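You operate a simulated robot arm through the tools that you are given. There is no shell and no other tool.

You run a simulated robot arm. Do the job below in one go: nothing can be reset, and whatever is moved stays where it is left.

## Task
Pump two shots of the syrup card's flavour into the cup, add ice, set it on the brown tray.
Fine: the cup on the table; one scoop from the blue tub with the green scoop, which goes back. Set down upright: clear cup.

Only the result counts: the job must be done as asked and must still hold three seconds after the hand-in. Knocking over, shifting, dropping, spilling or breaking anything else fails it.

## Robot
A 7-joint arm with a two-finger parallel gripper, fixed in place. Base frame: the origin is at the foot of the arm, x ahead of it, y to its left, z up; the work surface is at about z = 740. Units: mm, degrees, N and s.
Its first joint turns from -166.0 to 166.0 degrees. Payload 4.4 kg.
The tool frame sits at the grasp point between the pads (the TCP): z along the fingers, y along the line on which they close. The tips reach 23 mm beyond it. Largest opening 94 mm; finger width 38, thickness 10; the body of the gripper, 54 by 96 mm, starts 39 mm behind the TCP.
Orientation is that of the tool frame in the base frame, as a unit quaternion [x, y, z, w]. With the fingers straight down and closing along the base's y, the tool's x points along the base's -x, its y along +y and its z along -z.

## Interface
- The arm moves only by the tool servo_tool. Its argument "increments" is a list of rows, each a list of 7 numbers: the shift along the tool's x, y, z in mm, then the turn, a rotation vector about the tool's x, y, z in degrees, then the gripper command, from -1 (shut) to 1 (fully open), values between in proportion. In form: [[x, y, z, wx, wy, wz, grip], ...]. A call has 1 to 20 rows; each row shifts and turns the commanded pose from where the row before left it, along the tool's axes as they then stand. A row lasts 0.2 s, in which the tool goes at most 50 mm and 8.6 degrees; a call with a longer step from one row to the next is refused whole, and so is a gripper value outside its range. A pose out of reach is approached as far as the arm can. The call stops where the force on the tool passes 40 N (or 10 N more than at its start, if that is more) or the arm is blocked; 0.2 s more then pass. Each finger travels about 72 mm/s and halts on what it meets, pressing with about 32 N; the grip force reading is that of the motor and also rises with nothing between the fingers. The clock runs only during rows and for 0.2 s after the last one: add rows that do not move to give the fingers time. It gives the time, the measured TCP pose, the force on the tool (base axes), the opening and the grip force at its end, in the units of the frame above (readings bear some noise), with the torque about the TCP (base axes, N m) and any sound that the robot's microphone picked up.
- Cameras (640 x 400 px; columns grow to the right, rows downward): "scene" is fixed at [208.8, 503.5, 1339.3]; the picture's right is [-0.25, -0.97, 0.00], its down [-0.44, 0.12, -0.89] and it looks along [0.86, -0.23, -0.46] (base axes); focal length 240 px, centre (320, 200). "wrist" rides on the gripper at [86, 16, -75] in the tool frame; the picture's right is [-0.18, 0.98, 0.00], its down [-0.58, -0.11, -0.81] and it looks along [-0.79, -0.15, 0.59] (tool axes); focal length 243 px, centre (320, 200). There is no depth. A picture from a camera that has moved, and an enlarged one, comes with that camera's place and axes in the base frame and with its lens. The place of the scene camera against the robot may be out by one fixed shift of up to 18 mm in any direction.
- snapshot(camera): a new picture of that camera. The clock stands still meanwhile.
- inspect(camera, box): a new picture of the part [left, top, right, bottom] of that camera's present view, enlarged. The clock stands still meanwhile.
- close_job(): hands the job in; it is judged then, once.

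Places have to be worked out from the pictures, the camera data and where the tool is seen. Open the gripper and draw the arm clear of the work before you hand the job in, unless the task says otherwise.

The tools are called after ">>>" as name(argument=value, ...) on one line, values as JSON. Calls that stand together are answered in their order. servo_tool: Moves the arm, as the interface text tells. Its arguments: {"type":"object","properties":{"increments":{"type":"array"}},"required":["increments"]} The other tools are called the same way: snapshot (camera) takes a picture; inspect (camera, box) takes an enlarged picture of a part of a camera's view; close_job () hands the job in.

At the start:

```text
time: 0.0
eef_pos: [765.3, 47.0, 1300.5]
ee_rot: [0.0, 1.0, 0.0, -0.001]
contact_force: [-0.5, -0.3, -0.5]
moment: [0.04, 0.0, -0.03]
finger_gap: 94.1
grip_force: 0.0
```

scene: 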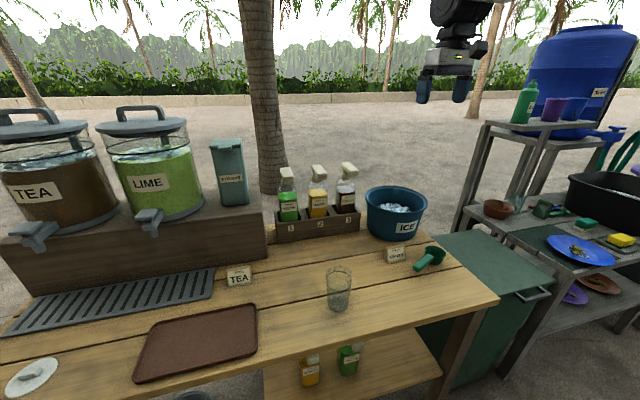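
wrist: 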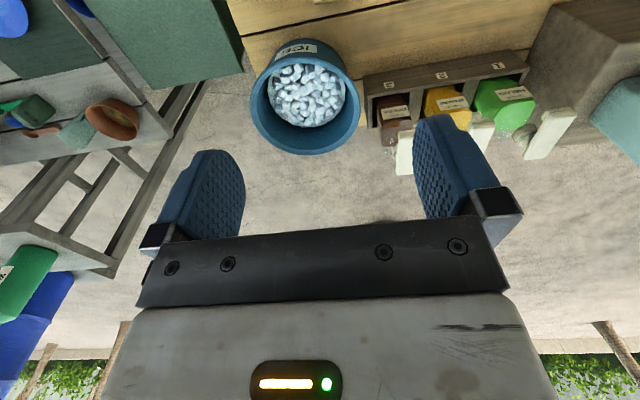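

I'll begin by enlarging the parts of the scene that matter: the cards, the syrup bottles, the ice tub and the cup.

>>> inspect(camera="scene", box=[260, 150, 380, 250])

>>> inspect(camera="scene", box=[340, 180, 460, 290])

>>> inspect(camera="scene", box=[200, 240, 380, 330])

>>> inspect(camera="wrist", box=[230, 20, 600, 170])

```text
4.00 times, centred on (320, 200) of scene
camera zoom: at [208.8, 503.5, 1339.3], right [-0.25, -0.97, 0.0], down [-0.44, 0.12, -0.89], along [0.86, -0.23, -0.46], focal length 959 px, centre (320, 200)
```

zoom: 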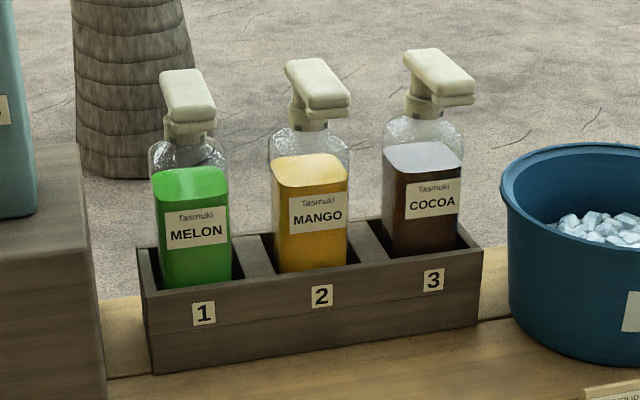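

```text
3.64 times, centred on (400, 235) of scene
camera zoom: at [208.8, 503.5, 1339.3], right [-0.25, -0.97, 0.0], down [-0.44, 0.12, -0.89], along [0.86, -0.23, -0.46], focal length 872 px, centre (29, 73)
```

zoom: 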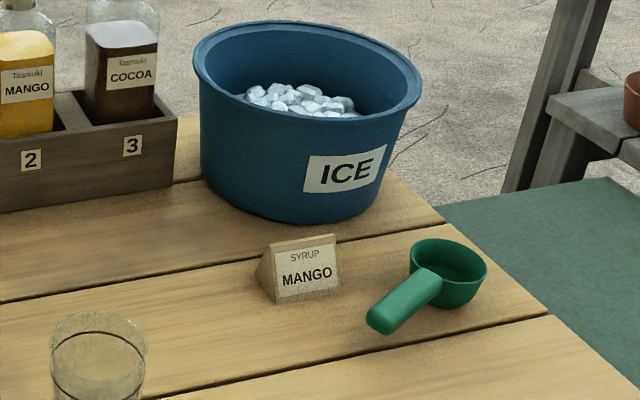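

```text
3.56 times, centred on (290, 285) of scene
camera zoom: at [208.8, 503.5, 1339.3], right [-0.25, -0.97, 0.0], down [-0.44, 0.12, -0.89], along [0.86, -0.23, -0.46], focal length 852 px, centre (427, -102)
```

zoom: 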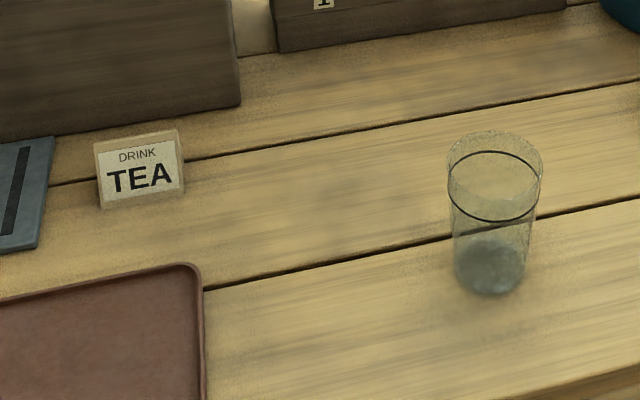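

```text
1.73 times, centred on (415, 95) of wrist
camera zoom: at [677.9, 63.5, 1372.9], right [0.18, 0.98, 0.0], down [0.58, -0.11, 0.81], along [0.79, -0.15, -0.59], focal length 420 px, centre (156, 382)
```

zoom: 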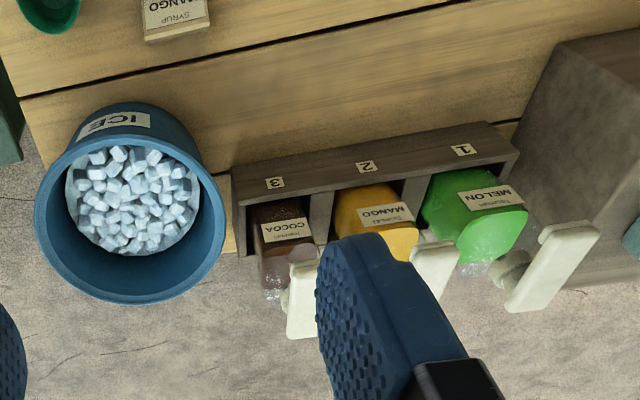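

The syrup card says MANGO, which is bottle 2. The cup looks to be near (630, 340). I'm drawing the hand back and left, staying high, to get accurate wrist views of the work area.

>>> servo_tool(increments=[[31.5, 15.3, 10, 0, 0, 0, 1], [31.5, 15.3, 10, 0, 0, 0, 1], [31.5, 15.3, 10, 0, 0, 0, 1], [31.5, 15.3, 10, 0, 0, 0, 1], [31.5, 15.3, 10, 0, 0, 0, 1], [31.5, 15.3, 10, 0, 0, 0, 1], [31.5, 15.3, 10, 0, 0, 0, 1], [31.5, 15.3, 10, 0, 0, 0, 1], [31.5, 15.3, 10, 0, 0, 0, 1], [31.5, 15.3, 10, 0, 0, 0, 1], [0, 0, 0, 0, 0, 0, 1], [0, 0, 0, 0, 0, 0, 1]])

>>> snapshot(camera="wrist")

>>> snapshot(camera="scene")

```text
time: 2.6
eef_pos: [449.9, 200.5, 1200.4]
ee_rot: [0.0, 1.0, 0.0, -0.001]
contact_force: [0.7, 0.0, -0.8]
moment: [0.01, 0.0, -0.02]
finger_gap: 94.2
grip_force: 0.1
```

```text
taken
camera wrist: at [362.8, 216.0, 1273.0], right [0.18, 0.98, 0.0], down [0.58, -0.11, 0.81], along [0.79, -0.15, -0.59], focal length 243 px, centre (320, 200)
```

wrist: 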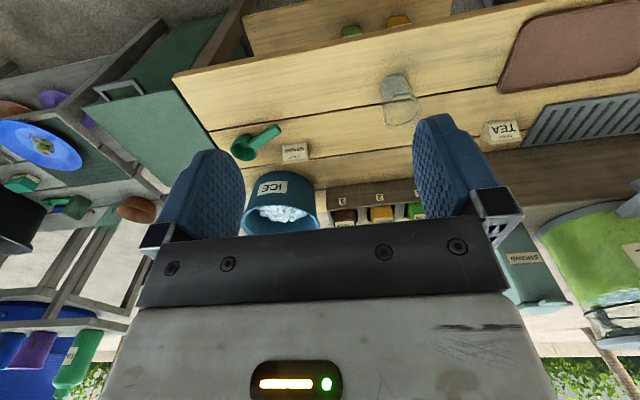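

```text
taken
```

scene: 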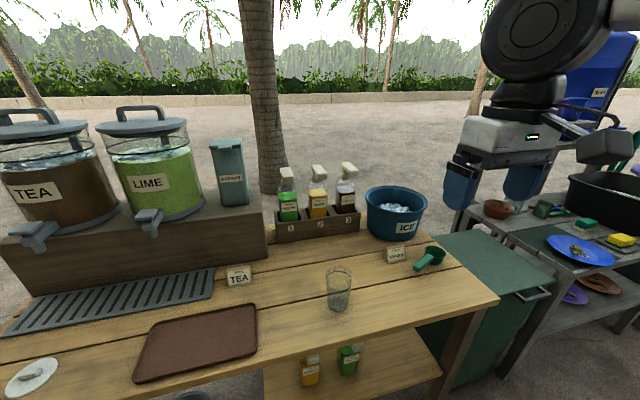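

I'll enlarge the wrist view to pin down the cup, tray, cards, scoop and tub.

>>> inspect(camera="wrist", box=[340, 40, 460, 140])

>>> inspect(camera="wrist", box=[210, 100, 330, 240])

>>> inspect(camera="wrist", box=[470, 0, 640, 160])

```text
4.00 times, centred on (400, 90) of wrist
camera zoom: at [362.8, 216.0, 1273.0], right [0.18, 0.98, 0.0], down [0.58, -0.11, 0.81], along [0.79, -0.15, -0.59], focal length 970 px, centre (0, 640)
```

zoom: 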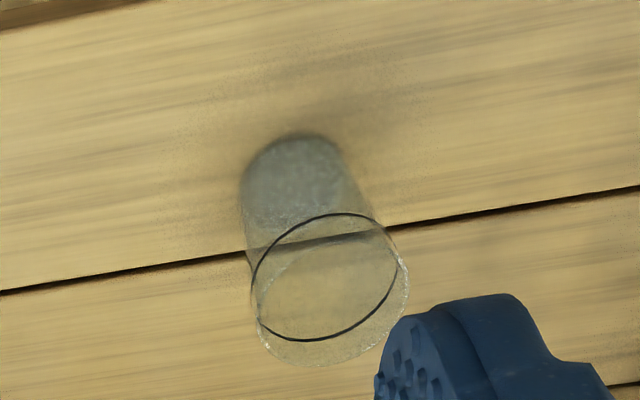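

```text
2.86 times, centred on (270, 170) of wrist
camera zoom: at [362.8, 216.0, 1273.0], right [0.18, 0.98, 0.0], down [0.58, -0.11, 0.81], along [0.79, -0.15, -0.59], focal length 693 px, centre (463, 286)
```

zoom: 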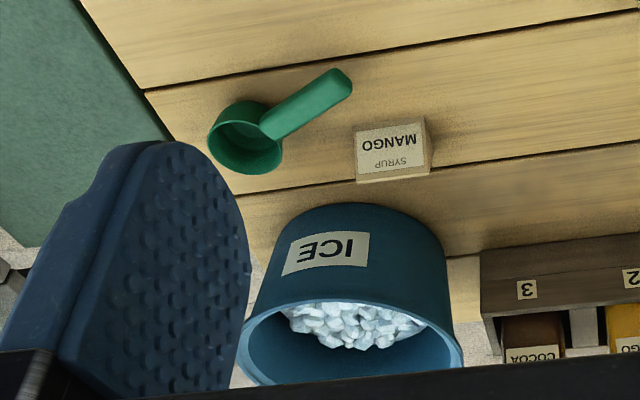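

```text
2.50 times, centred on (555, 80) of wrist
camera zoom: at [362.8, 216.0, 1273.0], right [0.18, 0.98, 0.0], down [0.58, -0.11, 0.81], along [0.79, -0.15, -0.59], focal length 606 px, centre (-268, 500)
```

zoom: 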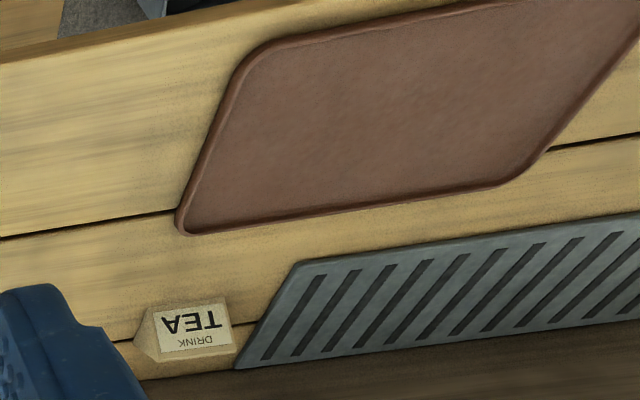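

The readings agree: the cup is near (680, 325), the scene camera is off by about 10 mm in x, and the mango pump head is near (1010, 293, 1030). Next I move up over the rack for a close look at the pump nozzles.

>>> servo_tool(increments=[[-32.5, 8.33, -7.5, 0, 0, 0, 1], [-32.5, 8.33, -7.5, 0, 0, 0, 1], [-32.5, 8.33, -7.5, 0, 0, 0, 1], [-32.5, 8.33, -7.5, 0, 0, 0, 1], [-32.5, 8.33, -7.5, 0, 0, 0, 1], [-32.5, 8.33, -7.5, 0, 0, 0, 1], [-32.5, 8.33, -7.5, 0, 0, 0, 1], [-32.5, 8.33, -7.5, 0, 0, 0, 1], [-32.5, 8.33, -7.5, 0, 0, 0, 1], [-32.5, 8.33, -7.5, 0, 0, 0, 1], [-32.5, 8.33, -7.5, 0, 0, 0, 1], [-32.5, 8.33, -7.5, 0, 0, 0, 1], [0, 0, 0, 0, 0, 0, 1], [0, 0, 0, 0, 0, 0, 1]])

>>> snapshot(camera="wrist")

>>> snapshot(camera="scene")

```text
time: 5.6
eef_pos: [840.0, 299.9, 1290.3]
ee_rot: [0.0, 1.0, 0.0, 0.0]
contact_force: [-0.2, 0.5, -0.3]
moment: [0.03, -0.01, 0.0]
finger_gap: 94.0
grip_force: 0.0
```

```text
taken
camera wrist: at [753.5, 316.1, 1362.1], right [0.18, 0.98, 0.0], down [0.58, -0.11, 0.81], along [0.79, -0.15, -0.59], focal length 243 px, centre (320, 200)
```

wrist: 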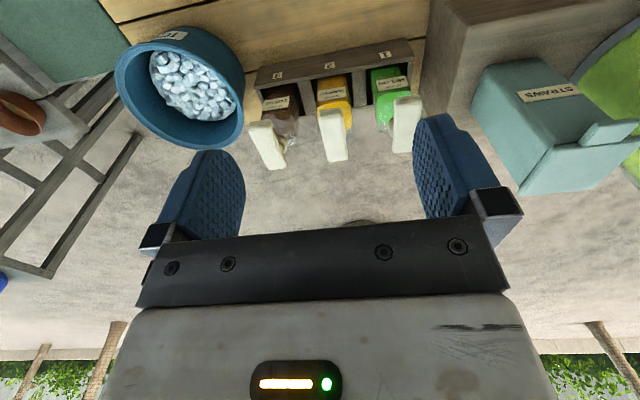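

```text
taken
```

scene: 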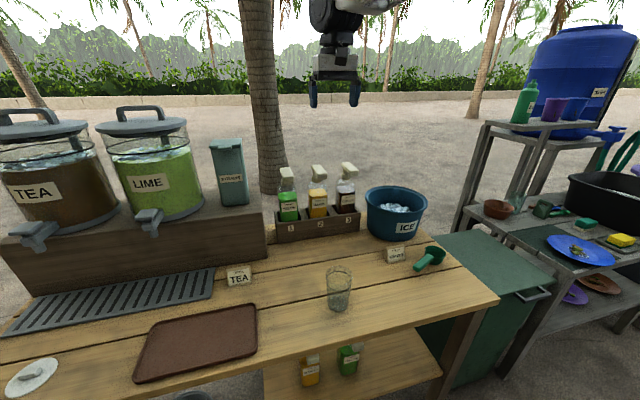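

>>> inspect(camera="wrist", box=[240, 30, 430, 180])

>>> inspect(camera="wrist", box=[100, 0, 260, 160])

>>> inspect(camera="scene", box=[270, 155, 370, 245])

```text
2.67 times, centred on (335, 105) of wrist
camera zoom: at [753.5, 316.1, 1362.1], right [0.18, 0.98, 0.0], down [0.58, -0.11, 0.81], along [0.79, -0.15, -0.59], focal length 647 px, centre (280, 453)
```

zoom: 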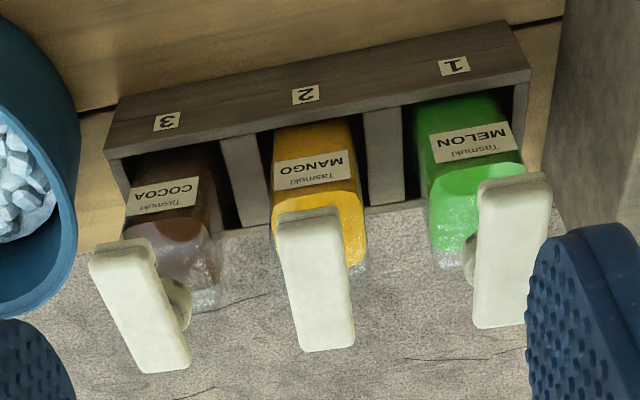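

```text
2.50 times, centred on (180, 80) of wrist
camera zoom: at [753.5, 316.1, 1362.1], right [0.18, 0.98, 0.0], down [0.58, -0.11, 0.81], along [0.79, -0.15, -0.59], focal length 606 px, centre (670, 500)
```

zoom: 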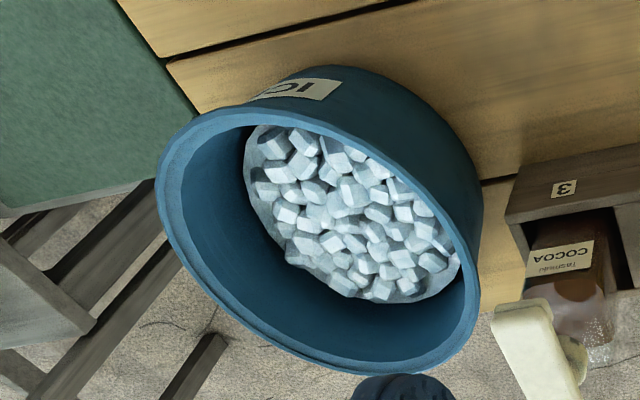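

```text
4.44 times, centred on (320, 200) of scene
camera zoom: at [208.8, 503.5, 1339.3], right [-0.25, -0.97, 0.0], down [-0.44, 0.12, -0.89], along [0.86, -0.23, -0.46], focal length 1065 px, centre (320, 200)
```

zoom: 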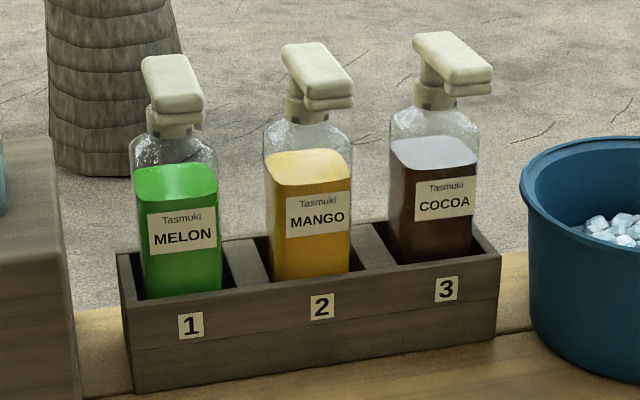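

The mango head is a slab from about x=974 (nozzle end) to 1086 at y≈291, with its top near z≈1030. The rack front face is at x≈1012, so the cup fits under the nozzle at about (968, 291). Now I go closer to the cup to measure it accurately.

>>> servo_tool(increments=[[28, 1, 24, 0, 0, 0, 1], [28, 1, 24, 0, 0, 0, 1], [28, 1, 24, 0, 0, 0, 1], [28, 1, 24, 0, 0, 0, 1], [28, 1, 24, 0, 0, 0, 1], [28, 1, 24, 0, 0, 0, 1], [28, 1, 24, 0, 0, 0, 1], [28, 1, 24, 0, 0, 0, 1], [28, 1, 24, 0, 0, 0, 1], [28, 1, 24, 0, 0, 0, 1], [0, 0, 0, 0, 0, 0, 1], [0, 0, 0, 0, 0, 0, 1]])

>>> snapshot(camera="wrist")

>>> inspect(camera="wrist", box=[270, 40, 430, 140])

>>> inspect(camera="scene", box=[310, 255, 370, 320])

```text
time: 8.2
eef_pos: [559.4, 309.8, 1050.4]
ee_rot: [-0.001, 1.0, 0.0, -0.001]
contact_force: [-0.3, -0.1, -0.1]
moment: [0.0, -0.01, 0.0]
finger_gap: 93.8
grip_force: 0.1
```

```text
taken
camera wrist: at [473.1, 325.8, 1122.8], right [0.18, 0.98, 0.0], down [0.58, -0.11, 0.81], along [0.79, -0.15, -0.59], focal length 243 px, centre (320, 200)
```

wrist: 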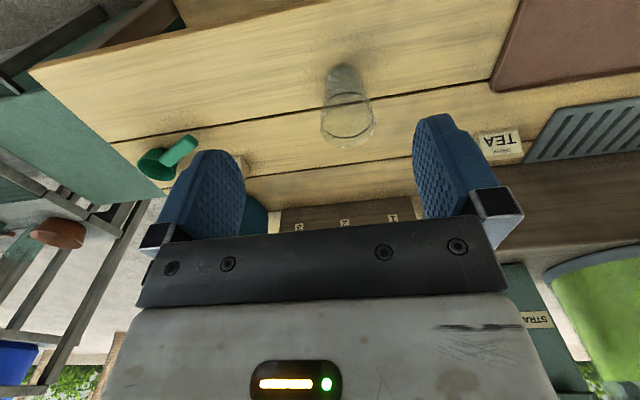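

```text
4.00 times, centred on (350, 90) of wrist
camera zoom: at [473.1, 325.8, 1122.8], right [0.18, 0.98, 0.0], down [0.58, -0.11, 0.81], along [0.79, -0.15, -0.59], focal length 970 px, centre (200, 640)
```

zoom: 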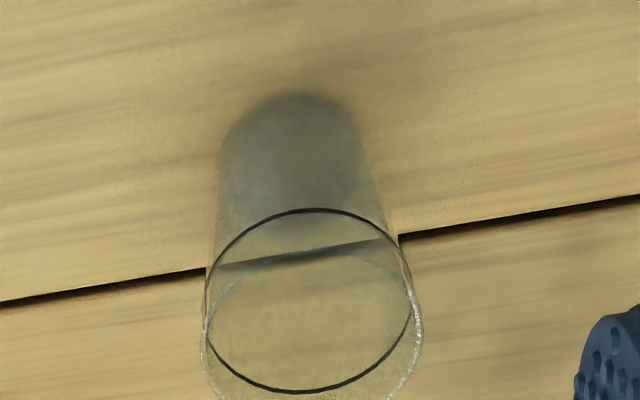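

```text
6.15 times, centred on (340, 288) of scene
camera zoom: at [208.8, 503.5, 1339.3], right [-0.25, -0.97, 0.0], down [-0.44, 0.12, -0.89], along [0.86, -0.23, -0.46], focal length 1475 px, centre (197, -338)
```

zoom: 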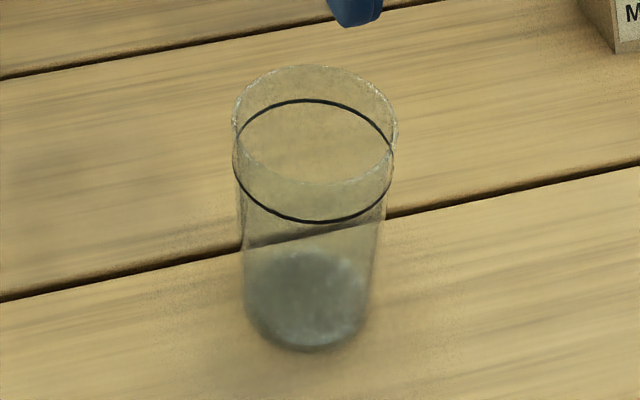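

The cup axis is near (678, 326), with base radius ~29, rim radius ~37 and rim at z≈850. I tilt the hand 30° outward and go to a pre-grasp point behind and above the cup to check alignment from the side.

>>> servo_tool(increments=[[0, 0, 0, 0, -7.5, 0, 1], [0, 0, 0, 0, -7.5, 0, 1], [0, 0, 0, 0, -7.5, 0, 1], [0, 0, 0, 0, -7.5, 0, 1], [5.1, 4.05, 29.6, 0, 0, 0, 1], [5.1, 4.05, 29.6, 0, 0, 0, 1], [5.1, 4.05, 29.6, 0, 0, 0, 1], [5.1, 4.05, 29.6, 0, 0, 0, 1], [0, 0, 0, 0, 0, 0, 1], [0, 0, 0, 0, 0, 0, 1]])

>>> snapshot(camera="wrist")

>>> snapshot(camera="scene")

```text
time: 10.4
eef_pos: [600.9, 326.9, 937.3]
ee_rot: [0.0, 0.966, 0.001, 0.259]
contact_force: [0.2, 0.5, 1.3]
moment: [0.01, -0.01, 0.01]
finger_gap: 94.1
grip_force: 0.1
```

```text
taken
camera wrist: at [488.5, 341.8, 956.5], right [0.16, 0.98, 0.09], down [0.1, -0.11, 0.99], along [0.98, -0.15, -0.12], focal length 243 px, centre (320, 200)
```

wrist: 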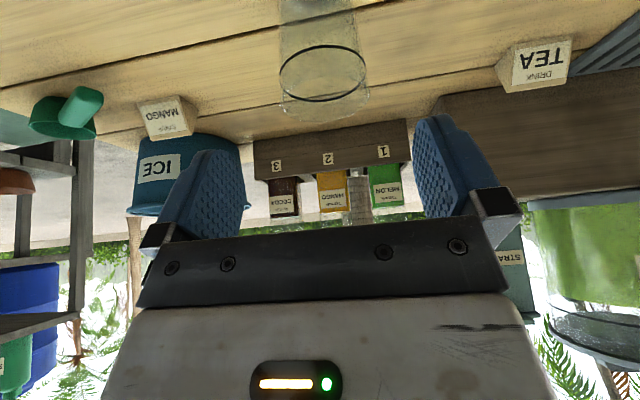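

```text
taken
```

scene: 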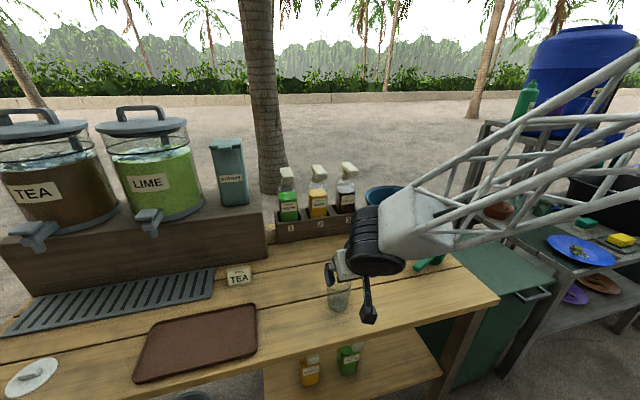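

I'll enlarge the cup in this near-horizontal view to read its rim height and sideways position.

>>> inspect(camera="wrist", box=[250, 0, 410, 130])

>>> inspect(camera="wrist", box=[250, 110, 420, 230])

```text
3.08 times, centred on (330, 65) of wrist
camera zoom: at [488.5, 341.8, 956.5], right [0.16, 0.98, 0.09], down [0.1, -0.11, 0.99], along [0.98, -0.15, -0.12], focal length 746 px, centre (289, 615)
```

zoom: 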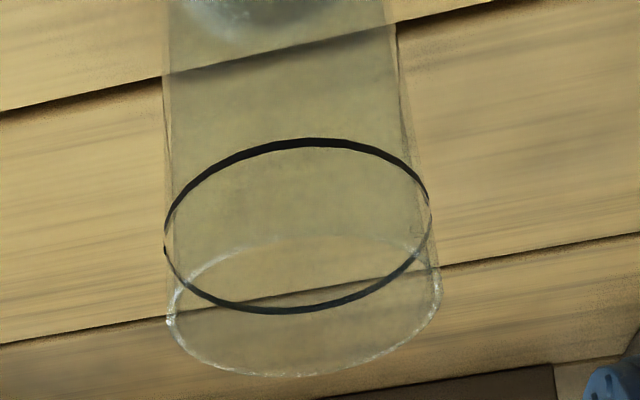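

```text
3.33 times, centred on (335, 170) of wrist
camera zoom: at [488.5, 341.8, 956.5], right [0.16, 0.98, 0.09], down [0.1, -0.11, 0.99], along [0.98, -0.15, -0.12], focal length 809 px, centre (270, 300)
```

zoom: 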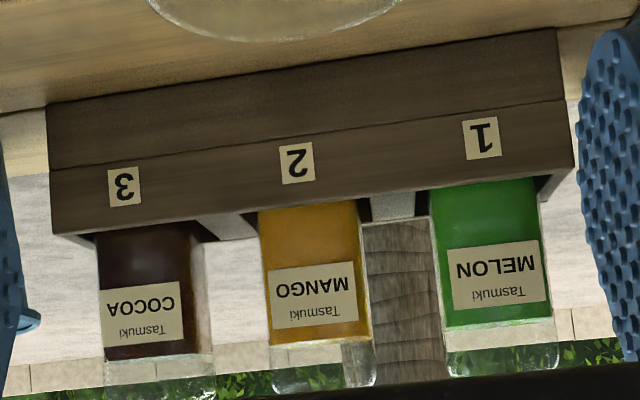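

The rim is at z≈855 with radius 37, and the axis is near (677, 325.5). I move in along the tool axis to TCP (666, 325.5, 833), which leaves about 7 mm between the hand's body and the rim. Then I close on the cup.

>>> servo_tool(increments=[[-0.7, -0.23, 25, 0, 0, 0, 1], [-0.7, -0.23, 25, 0, 0, 0, 1], [-0.7, -0.23, 25, 0, 0, 0, 1], [-0.7, -0.23, 20, 0, 0, 0, 1], [-0.7, -0.23, 16, 0, 0, 0, 1], [-0.7, -0.25, 11.9, 0, 0, 0, 1], [0, 0, 0, 0, 0, 0, 1], [0, 0, 0, 0, 0, 0, 1]])

>>> snapshot(camera="wrist")

>>> inspect(camera="scene", box=[280, 220, 420, 340])

```text
time: 12.2
eef_pos: [666.7, 325.3, 833.2]
ee_rot: [0.0, 0.966, 0.0, 0.259]
contact_force: [-0.2, 0.2, 0.8]
moment: [0.01, 0.03, 0.0]
finger_gap: 93.9
grip_force: 0.1
```

```text
taken
camera wrist: at [554.2, 340.5, 852.2], right [0.16, 0.98, 0.09], down [0.1, -0.11, 0.99], along [0.98, -0.15, -0.12], focal length 243 px, centre (320, 200)
```

wrist: 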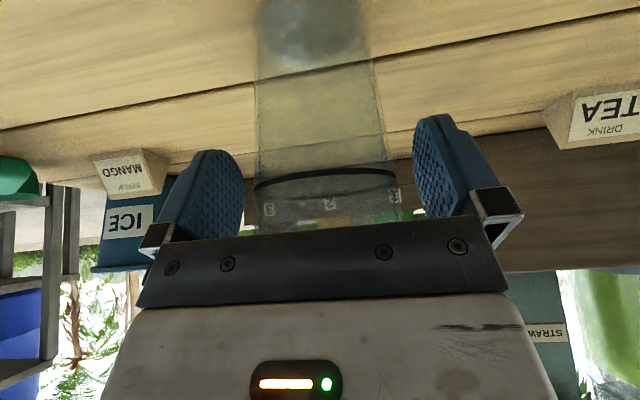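

```text
3.33 times, centred on (350, 280) of scene
camera zoom: at [208.8, 503.5, 1339.3], right [-0.25, -0.97, 0.0], down [-0.44, 0.12, -0.89], along [0.86, -0.23, -0.46], focal length 799 px, centre (220, -67)
```

zoom: 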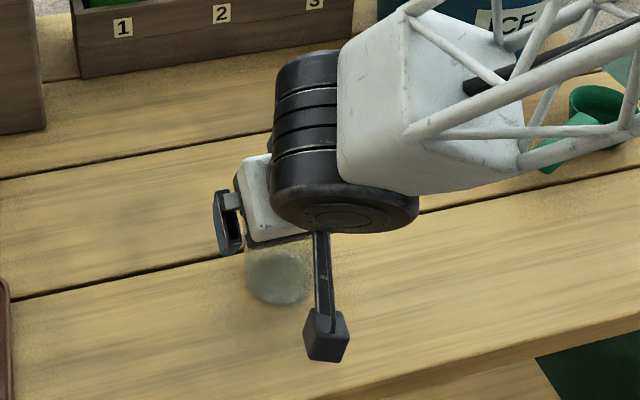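

The cup sits centred between the open fingers with nothing touching. I close on it now.

>>> servo_tool(increments=[[0, 0, 0, 0, 0, 0, 0.5], [0, 0, 0, 0, 0, 0, 0.3], [0, 0, 0, 0, 0, 0, 0], [0, 0, 0, 0, 0, 0, -0.2], [0, 0, 0, 0, 0, 0, -0.2], [0, 0, 0, 0, 0, 0, -0.2]])

>>> snapshot(camera="wrist")

```text
time: 13.6
eef_pos: [665.1, 325.2, 833.4]
ee_rot: [-0.001, 0.966, 0.0, 0.259]
contact_force: [-0.8, 0.2, -0.1]
moment: [-0.02, 0.0, 0.0]
finger_gap: 71.9
grip_force: 31.5
```

```text
taken
camera wrist: at [554.1, 340.6, 852.3], right [0.16, 0.98, 0.09], down [0.1, -0.11, 0.99], along [0.98, -0.15, -0.12], focal length 243 px, centre (320, 200)
```

wrist: 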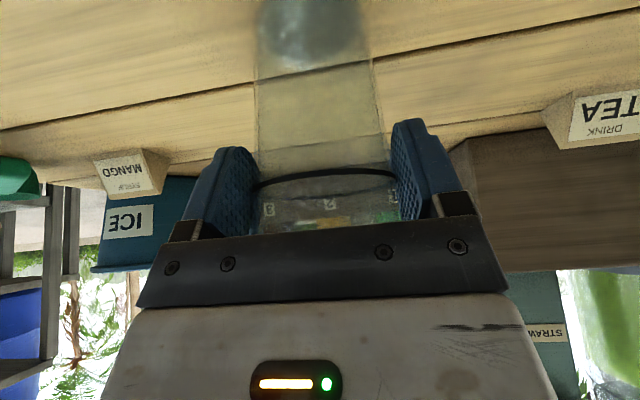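

The grip is firm: gap 71.9 mm at 31.5 N. I lift 40 mm and carry the cup towards the mango pump, stopping 40 mm short to check.

>>> servo_tool(increments=[[-6.67, 0, -11.55, 0, 0, 0, -0.2], [-6.67, 0, -11.55, 0, 0, 0, -0.2], [-6.67, 0, -11.55, 0, 0, 0, -0.2], [-21.65, -3.4, 12.5, 0, 0, 0, -0.2], [-21.65, -3.4, 12.5, 0, 0, 0, -0.2], [-21.65, -3.4, 12.5, 0, 0, 0, -0.2], [-21.65, -3.4, 12.5, 0, 0, 0, -0.2], [-21.65, -3.4, 12.5, 0, 0, 0, -0.2], [-21.65, -3.4, 12.5, 0, 0, 0, -0.2], [-21.65, -3.4, 12.5, 0, 0, 0, -0.2], [-21.65, -3.4, 12.5, 0, 0, 0, -0.2], [-21.65, -3.4, 12.5, 0, 0, 0, -0.2], [-21.65, -3.4, 12.5, 0, 0, 0, -0.2], [0, 0, 0, 0, 0, 0, -0.2], [0, 0, 0, 0, 0, 0, -0.2]])

>>> snapshot(camera="wrist")

>>> snapshot(camera="scene")

```text
time: 16.8
eef_pos: [914.4, 290.3, 872.8]
ee_rot: [0.0, 0.966, 0.0, 0.259]
contact_force: [0.1, -0.2, 0.1]
moment: [0.03, 0.0, 0.0]
finger_gap: 73.1
grip_force: 31.9
```

```text
taken
camera wrist: at [802.8, 306.5, 892.2], right [0.16, 0.98, 0.09], down [0.1, -0.11, 0.99], along [0.98, -0.15, -0.12], focal length 243 px, centre (320, 200)
```

wrist: 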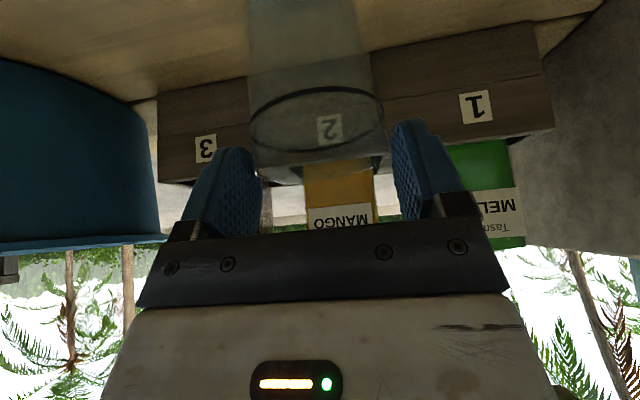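

```text
taken
```

scene: 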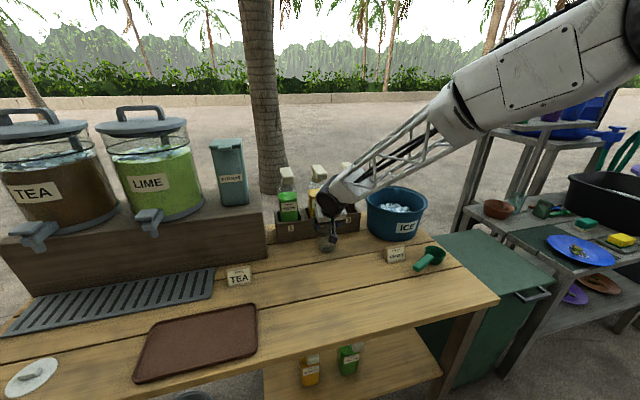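

The gap grew to 73.1 mm and the cup looks lower in the grip, so it seems to have slid down or pivoted. I'm taking a closer look before going on.

>>> inspect(camera="wrist", box=[200, 0, 440, 200])

>>> inspect(camera="scene", box=[270, 160, 390, 270])

```text
2.00 times, centred on (320, 100) of wrist
camera zoom: at [802.8, 306.5, 892.2], right [0.16, 0.98, 0.09], down [0.1, -0.11, 0.99], along [0.98, -0.15, -0.12], focal length 485 px, centre (320, 400)
```

zoom: 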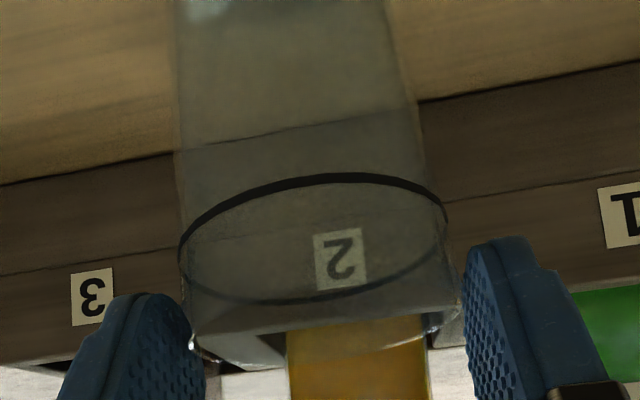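

```text
3.64 times, centred on (330, 215) of scene
camera zoom: at [208.8, 503.5, 1339.3], right [-0.25, -0.97, 0.0], down [-0.44, 0.12, -0.89], along [0.86, -0.23, -0.46], focal length 872 px, centre (284, 146)
```

zoom: 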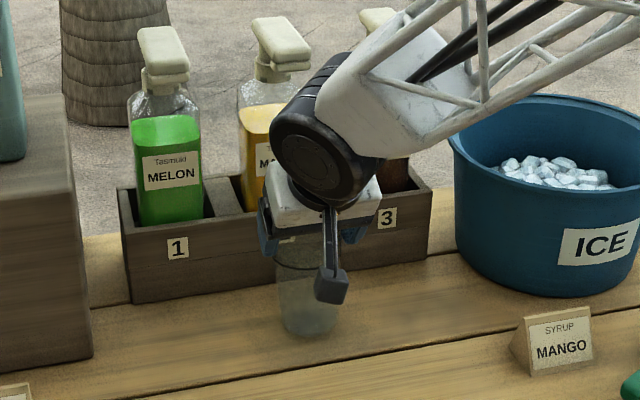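

The cup slid down until only its top ~12 mm is in the pads, so its base is now within a few mm of the table. I lower gently by 10 mm to seat it on the table and watch the force.

>>> servo_tool(increments=[[1, 0, 1.73, 0, 0, 0, -0.2], [1, 0, 1.73, 0, 0, 0, -0.2], [1, 0, 1.73, 0, 0, 0, -0.2], [1, 0, 1.73, 0, 0, 0, -0.2], [1, 0, 1.73, 0, 0, 0, -0.2], [0, 0, 0, 0, 0, 0, -0.2]])

>>> inspect(camera="wrist", box=[200, 0, 440, 200])

>>> inspect(camera="scene", box=[270, 160, 390, 270])

```text
time: 18.2
eef_pos: [915.6, 291.1, 865.4]
ee_rot: [0.001, 0.966, -0.001, 0.26]
contact_force: [1.6, -5.0, 23.9]
moment: [-0.17, -0.54, -0.1]
finger_gap: 73.1
grip_force: 32.0
```

```text
2.00 times, centred on (320, 100) of wrist
camera zoom: at [803.8, 307.0, 884.0], right [0.16, 0.98, 0.09], down [0.1, -0.11, 0.99], along [0.98, -0.15, -0.11], focal length 485 px, centre (320, 400)
```

zoom: 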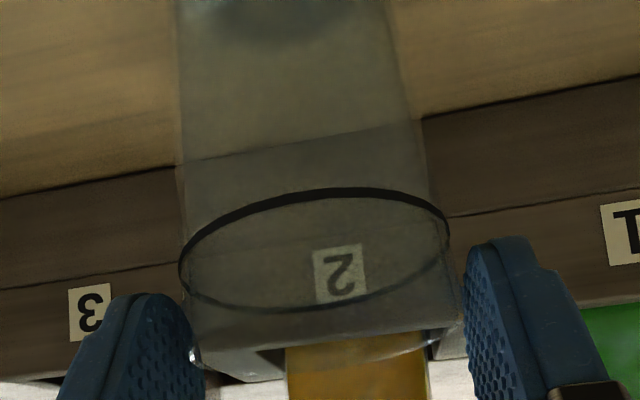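

```text
3.64 times, centred on (330, 215) of scene
camera zoom: at [208.8, 503.5, 1339.3], right [-0.25, -0.97, 0.0], down [-0.44, 0.12, -0.89], along [0.86, -0.23, -0.46], focal length 872 px, centre (284, 146)
```

zoom: 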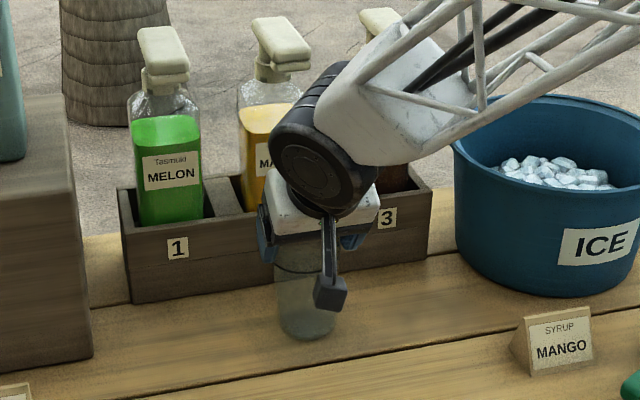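

The base touched down and the grip carried 24 N without slipping, so the cup now stands on the table at about (927, 291). I relieve the pressure, open, lower straight down to grip deeper, close again, and try a small lift.

>>> servo_tool(increments=[[-1.25, 0, -2.2, 0, 0, 0, -0.2], [0, 0, 0, 0, 0, 0, -0.2], [0, 0, 0, 0, 0, 0, 0.6], [0, 0, 0, 0, 0, 0, 0.8], [0, 0, 0, 0, 0, 0, 1], [0, 0, 0, 0, 0, 0, 1]])

>>> inspect(camera="wrist", box=[200, 0, 440, 200])

>>> inspect(camera="scene", box=[270, 160, 390, 270])

```text
time: 19.6
eef_pos: [914.6, 290.0, 865.2]
ee_rot: [0.0, 0.966, 0.0, 0.259]
contact_force: [-0.6, -0.4, 0.0]
moment: [0.01, 0.0, -0.02]
finger_gap: 94.0
grip_force: 0.0
```

```text
2.00 times, centred on (320, 100) of wrist
camera zoom: at [803.3, 307.0, 885.2], right [0.16, 0.98, 0.09], down [0.1, -0.11, 0.99], along [0.98, -0.15, -0.12], focal length 485 px, centre (320, 400)
```

zoom: 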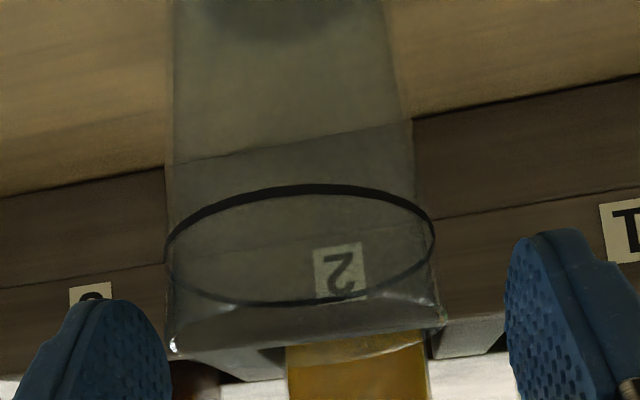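

```text
3.64 times, centred on (330, 215) of scene
camera zoom: at [208.8, 503.5, 1339.3], right [-0.25, -0.97, 0.0], down [-0.44, 0.12, -0.89], along [0.86, -0.23, -0.46], focal length 872 px, centre (284, 146)
```

zoom: 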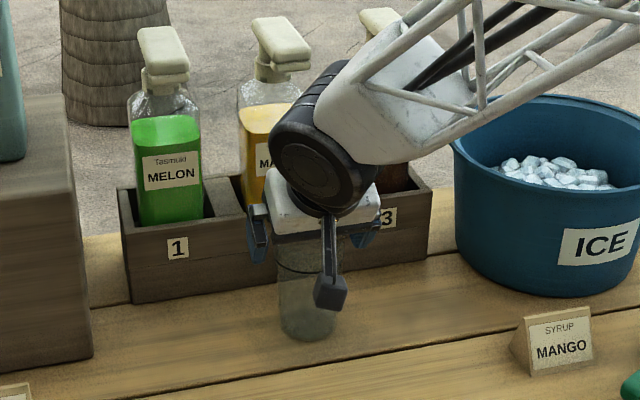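

On opening, the cup followed one finger by about 3 mm and is now at roughly (927, 287), standing upright. I re-centre in y, go straight down to the deeper grip height, and close.

>>> servo_tool(increments=[[0, -2.5, 0, 0, 0, 0, 1], [4, 0, 7, 0, 0, 0, 1], [4, 0, 7, 0, 0, 0, 1], [4, 0, 7, 0, 0, 0, 1], [3.8, 0, 7.1, 0, 0, 0, 1], [0, 0, 0, 0, 0, 0, 1], [0, 0, 0, 0, 0, 0, 0.6], [0, 0, 0, 0, 0, 0, 0.3], [0, 0, 0, 0, 0, 0, -0.5], [0, 0, 0, 0, 0, 0, -1], [0, 0, 0, 0, 0, 0, -1]])

>>> inspect(camera="wrist", box=[200, 0, 440, 240])

```text
time: 22.0
eef_pos: [916.6, 287.9, 832.6]
ee_rot: [0.0, 0.966, 0.0, 0.259]
contact_force: [0.0, -0.7, 0.5]
moment: [0.02, 0.01, 0.01]
finger_gap: 71.9
grip_force: 32.0
```

```text
1.67 times, centred on (320, 120) of wrist
camera zoom: at [803.9, 304.4, 852.6], right [0.16, 0.98, 0.09], down [0.1, -0.11, 0.99], along [0.98, -0.15, -0.12], focal length 404 px, centre (320, 333)
```

zoom: 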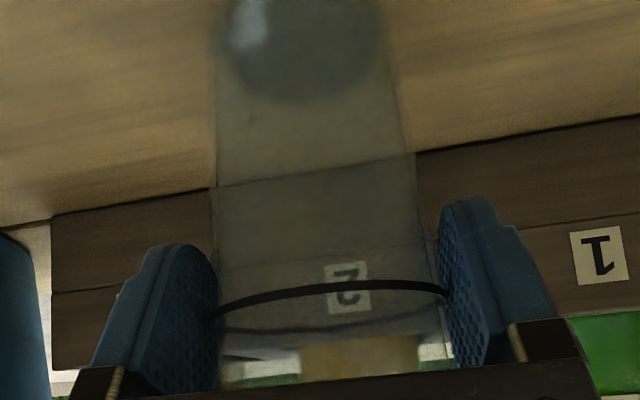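

The grip is the same as before, gap 71.9. I try a slow 6 mm lift and check whether the cup comes along.

>>> servo_tool(increments=[[-0.75, 0, -1.3, 0, 0, 0, -1], [-0.75, 0, -1.3, 0, 0, 0, -1], [-0.75, 0, -1.3, 0, 0, 0, -1], [-0.75, 0, -1.3, 0, 0, 0, -1], [0, 0, 0, 0, 0, 0, -1]])

>>> inspect(camera="wrist", box=[200, 0, 440, 240])

```text
time: 23.2
eef_pos: [916.8, 288.1, 838.5]
ee_rot: [0.0, 0.966, -0.001, 0.259]
contact_force: [-0.3, -0.9, -1.5]
moment: [-0.02, -0.02, 0.0]
finger_gap: 71.9
grip_force: 32.2
```

```text
1.67 times, centred on (320, 120) of wrist
camera zoom: at [804.1, 304.1, 858.6], right [0.16, 0.98, 0.09], down [0.1, -0.11, 0.99], along [0.98, -0.15, -0.12], focal length 404 px, centre (320, 333)
```

zoom: 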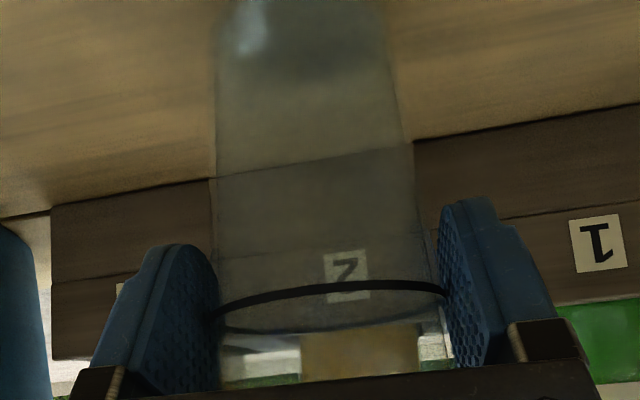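

No slip this time: the ring stays fixed relative to the pads, and the cup weighs about 1.5 N. I carry it slowly forward 41 mm and 3 mm left to sit below the mango nozzle.

>>> servo_tool(increments=[[-2.5, 0.3, 1.44, 0, 0, 0, -1], [-4.5, 0.3, 2.6, 0, 0, 0, -1], [-5, 0.4, 2.89, 0, 0, 0, -1], [-5, 0.4, 2.89, 0, 0, 0, -1], [-5, 0.4, 2.89, 0, 0, 0, -1], [-5, 0.4, 2.89, 0, 0, 0, -1], [-4.5, 0.4, 2.6, 0, 0, 0, -1], [-4, 0.4, 2.3, 0, 0, 0, -1], [0, 0, 0, 0, 0, 0, -1], [0, 0, 0, 0, 0, 0, -1]])

>>> inspect(camera="wrist", box=[200, 0, 440, 240])

>>> inspect(camera="scene", box=[270, 150, 390, 260])

```text
time: 25.4
eef_pos: [957.9, 291.7, 840.1]
ee_rot: [0.0, 0.966, 0.0, 0.258]
contact_force: [-0.8, 0.0, -0.5]
moment: [0.0, 0.07, 0.02]
finger_gap: 71.8
grip_force: 32.3
```

```text
1.67 times, centred on (320, 120) of wrist
camera zoom: at [845.0, 307.3, 859.0], right [0.16, 0.98, 0.09], down [0.1, -0.11, 0.99], along [0.98, -0.15, -0.12], focal length 404 px, centre (320, 333)
```

zoom: 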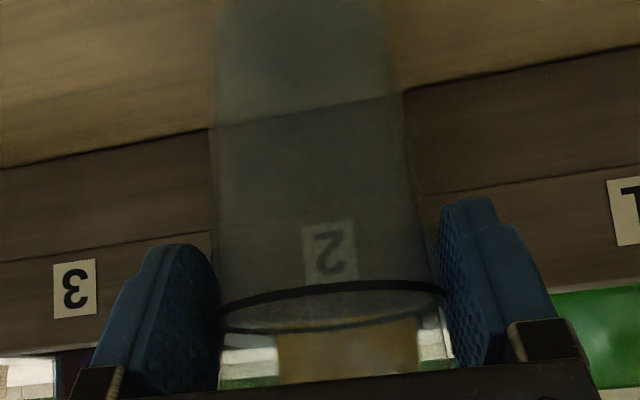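

```text
3.64 times, centred on (330, 205) of scene
camera zoom: at [208.8, 503.5, 1339.3], right [-0.25, -0.97, 0.0], down [-0.44, 0.12, -0.89], along [0.86, -0.23, -0.46], focal length 872 px, centre (284, 182)
```

zoom: 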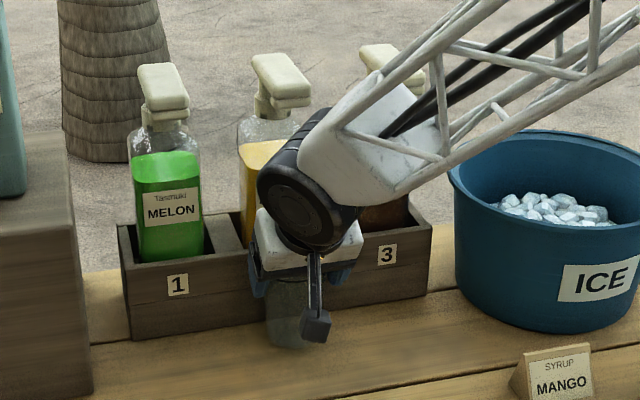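

The cup is in place, with the bottle-2 label centred behind it. I lower slowly until the base meets the table.

>>> servo_tool(increments=[[0.65, 0, 1.13, 0, 0, 0, -1], [0.65, 0, 1.13, 0, 0, 0, -1], [0.65, 0, 1.13, 0, 0, 0, -1], [0.65, 0, 1.13, 0, 0, 0, -1], [0.5, 0, 0.87, 0, 0, 0, -1], [0, 0, 0, 0, 0, 0, -1]])

```text
time: 26.8
eef_pos: [956.6, 292.0, 832.7]
ee_rot: [0.0, 0.966, 0.0, 0.258]
contact_force: [0.4, 0.4, -1.5]
moment: [-0.01, 0.01, -0.03]
finger_gap: 71.8
grip_force: 31.8
```

There's no contact yet, so I lower a little more in small steps.

>>> servo_tool(increments=[[0.35, 0, 0.6, 0, 0, 0, -1], [0.35, 0, 0.6, 0, 0, 0, -1], [0, 0, 0, 0, 0, 0, -1]])

```text
time: 27.6
eef_pos: [957.2, 290.4, 834.2]
ee_rot: [0.0, 0.966, -0.001, 0.26]
contact_force: [-1.3, -0.4, 11.0]
moment: [0.19, -0.02, 0.01]
finger_gap: 71.7
grip_force: 32.5
```

It touched down at 11 N. I ease off, open the fingers, and check that the cup stands free before I back out.

>>> servo_tool(increments=[[-0.3, 0, -0.5, 0, 0, 0, -1], [0, 0, 0, 0, 0, 0, 0.55], [0, 0, 0, 0, 0, 0, 0.65], [0, 0, 0, 0, 0, 0, 0.8], [0, 0, 0, 0, 0, 0, 1], [0, 0, 0, 0, 0, 0, 1]])

>>> inspect(camera="wrist", box=[200, 0, 440, 240])

```text
time: 29.0
eef_pos: [956.4, 290.6, 831.6]
ee_rot: [0.0, 0.966, 0.0, 0.259]
contact_force: [0.2, 0.6, -0.6]
moment: [0.01, 0.01, -0.01]
finger_gap: 94.0
grip_force: 0.1
```

```text
1.67 times, centred on (320, 120) of wrist
camera zoom: at [844.7, 307.3, 851.9], right [0.16, 0.98, 0.09], down [0.1, -0.11, 0.99], along [0.98, -0.15, -0.12], focal length 404 px, centre (320, 333)
```

zoom: 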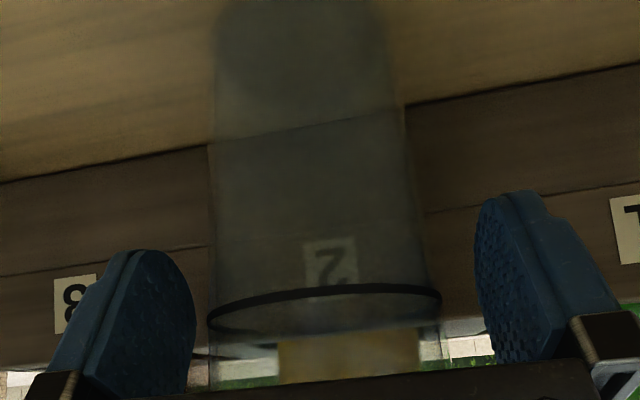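

The cup stands free and centred between the fingers. I retreat along the tool axis and look at the pump and cup alignment.

>>> servo_tool(increments=[[0, 0, -10, 0, 0, 0, 1], [0, 0, -20, 0, 0, 0, 1], [0, 0, -30, 0, 0, 0, 1], [0, 0, -35, 0, 0, 0, 1], [0, 0, -35, 0, 0, 0, 1], [0, 0, -40, 0, 0, 0, 1], [0, 0, -40, 0, 0, 0, 1], [0, 0, -30, 0, 0, 0, 1], [0, 0, 0, 0, 0, 0, 1]])

>>> snapshot(camera="wrist")

>>> snapshot(camera="scene")

```text
time: 31.0
eef_pos: [836.4, 291.6, 1041.6]
ee_rot: [0.001, 0.966, 0.0, 0.258]
contact_force: [-0.3, -0.2, 0.7]
moment: [-0.02, -0.04, 0.01]
finger_gap: 94.0
grip_force: 0.1
```

```text
taken
camera wrist: at [724.7, 307.1, 1061.0], right [0.16, 0.98, 0.09], down [0.1, -0.11, 0.99], along [0.98, -0.15, -0.12], focal length 243 px, centre (320, 200)
```

wrist: 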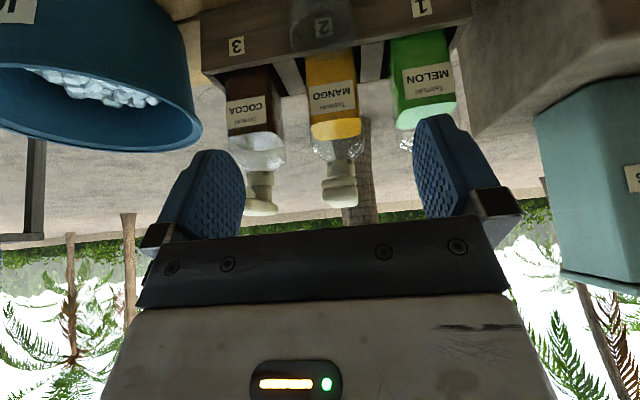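

```text
taken
```

scene: 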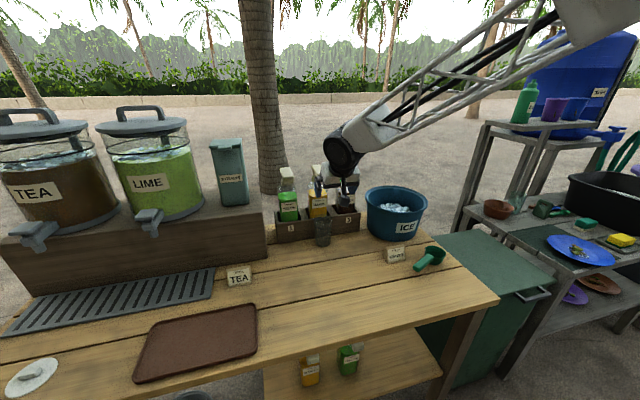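

>>> inspect(camera="wrist", box=[240, 100, 420, 230])

>>> inspect(camera="wrist", box=[240, 0, 420, 110])

>>> inspect(camera="scene", box=[280, 150, 380, 260])

```text
3.08 times, centred on (330, 165) of wrist
camera zoom: at [724.7, 307.1, 1061.0], right [0.16, 0.98, 0.09], down [0.1, -0.11, 0.99], along [0.98, -0.15, -0.12], focal length 746 px, centre (289, 308)
```

zoom: 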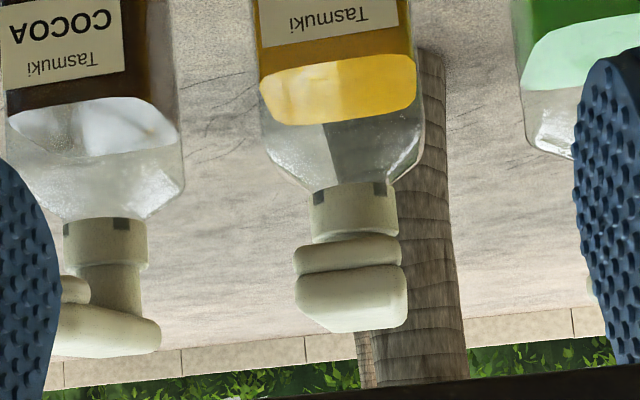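

```text
3.56 times, centred on (330, 55) of wrist
camera zoom: at [724.7, 307.1, 1061.0], right [0.16, 0.98, 0.09], down [0.1, -0.11, 0.99], along [0.98, -0.15, -0.12], focal length 863 px, centre (284, 716)
```

zoom: 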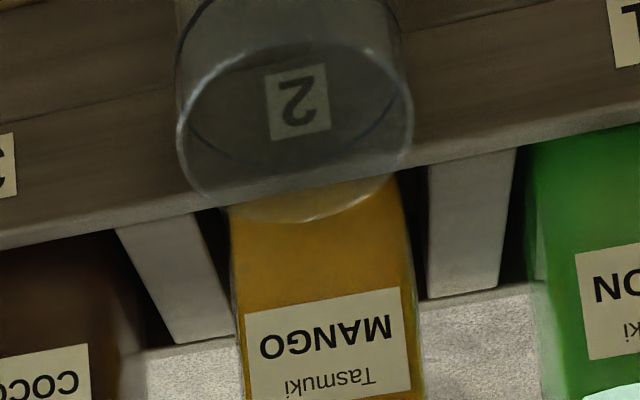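

```text
3.64 times, centred on (330, 205) of scene
camera zoom: at [208.8, 503.5, 1339.3], right [-0.25, -0.97, 0.0], down [-0.44, 0.12, -0.89], along [0.86, -0.23, -0.46], focal length 872 px, centre (284, 182)
```

zoom: 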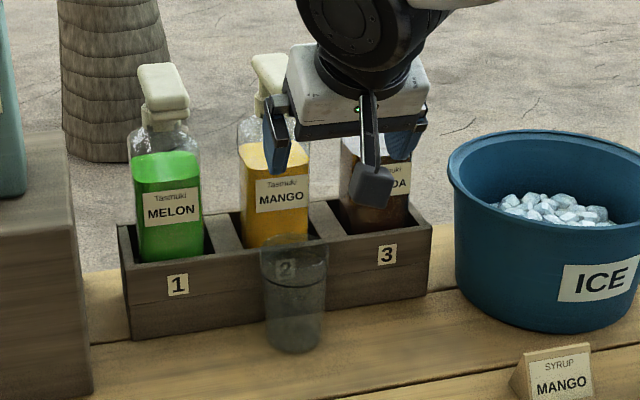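

The head's slab is 38 mm wide, centred at y≈290, with its top at z≈1041, and the cup is at about (967, 291) below the nozzle. I close the fingers, rise, and go forward above the head, checking that the arm can reach that far.

>>> servo_tool(increments=[[-15, 0, -26, 0, 0, 0, 0], [-15, 0, -26, 0, 0, 0, -1], [-15, 0, -26, 0, 0, 0, -1], [-26, -0.2, 15, 0, 0, 0, -1], [-26, -0.2, 15, 0, 0, 0, -1], [-26, -0.2, 15, 0, 0, 0, -1], [-26, -0.2, 15, 0, 0, 0, -1], [-26, -0.2, 15, 0, 0, 0, -1], [-26, -0.2, 15, 0, 0, 0, -1], [-26, -0.2, 15, 0, 0, 0, -1], [0, 0, 0, 0, 0, 0, -1], [0, 0, 0, 0, 0, 0, -1]])

>>> snapshot(camera="wrist")

>>> inspect(camera="scene", box=[260, 100, 400, 260])

```text
time: 33.6
eef_pos: [1047.2, 289.5, 1130.3]
ee_rot: [-0.001, 0.966, 0.0, 0.26]
contact_force: [0.3, -0.8, -0.6]
moment: [-0.02, 0.02, -0.01]
finger_gap: 0.0
grip_force: 32.0
```

```text
taken
camera wrist: at [935.2, 305.9, 1150.0], right [0.16, 0.98, 0.09], down [0.1, -0.11, 0.99], along [0.98, -0.15, -0.12], focal length 243 px, centre (320, 200)
```

wrist: 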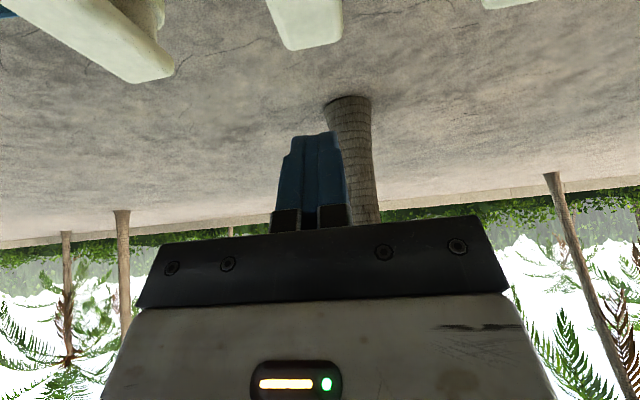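

```text
2.50 times, centred on (330, 180) of scene
camera zoom: at [208.8, 503.5, 1339.3], right [-0.25, -0.97, 0.0], down [-0.44, 0.12, -0.89], along [0.86, -0.23, -0.46], focal length 599 px, centre (295, 250)
```

zoom: 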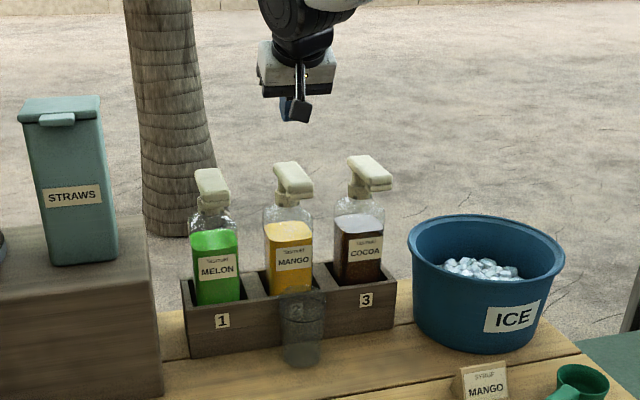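

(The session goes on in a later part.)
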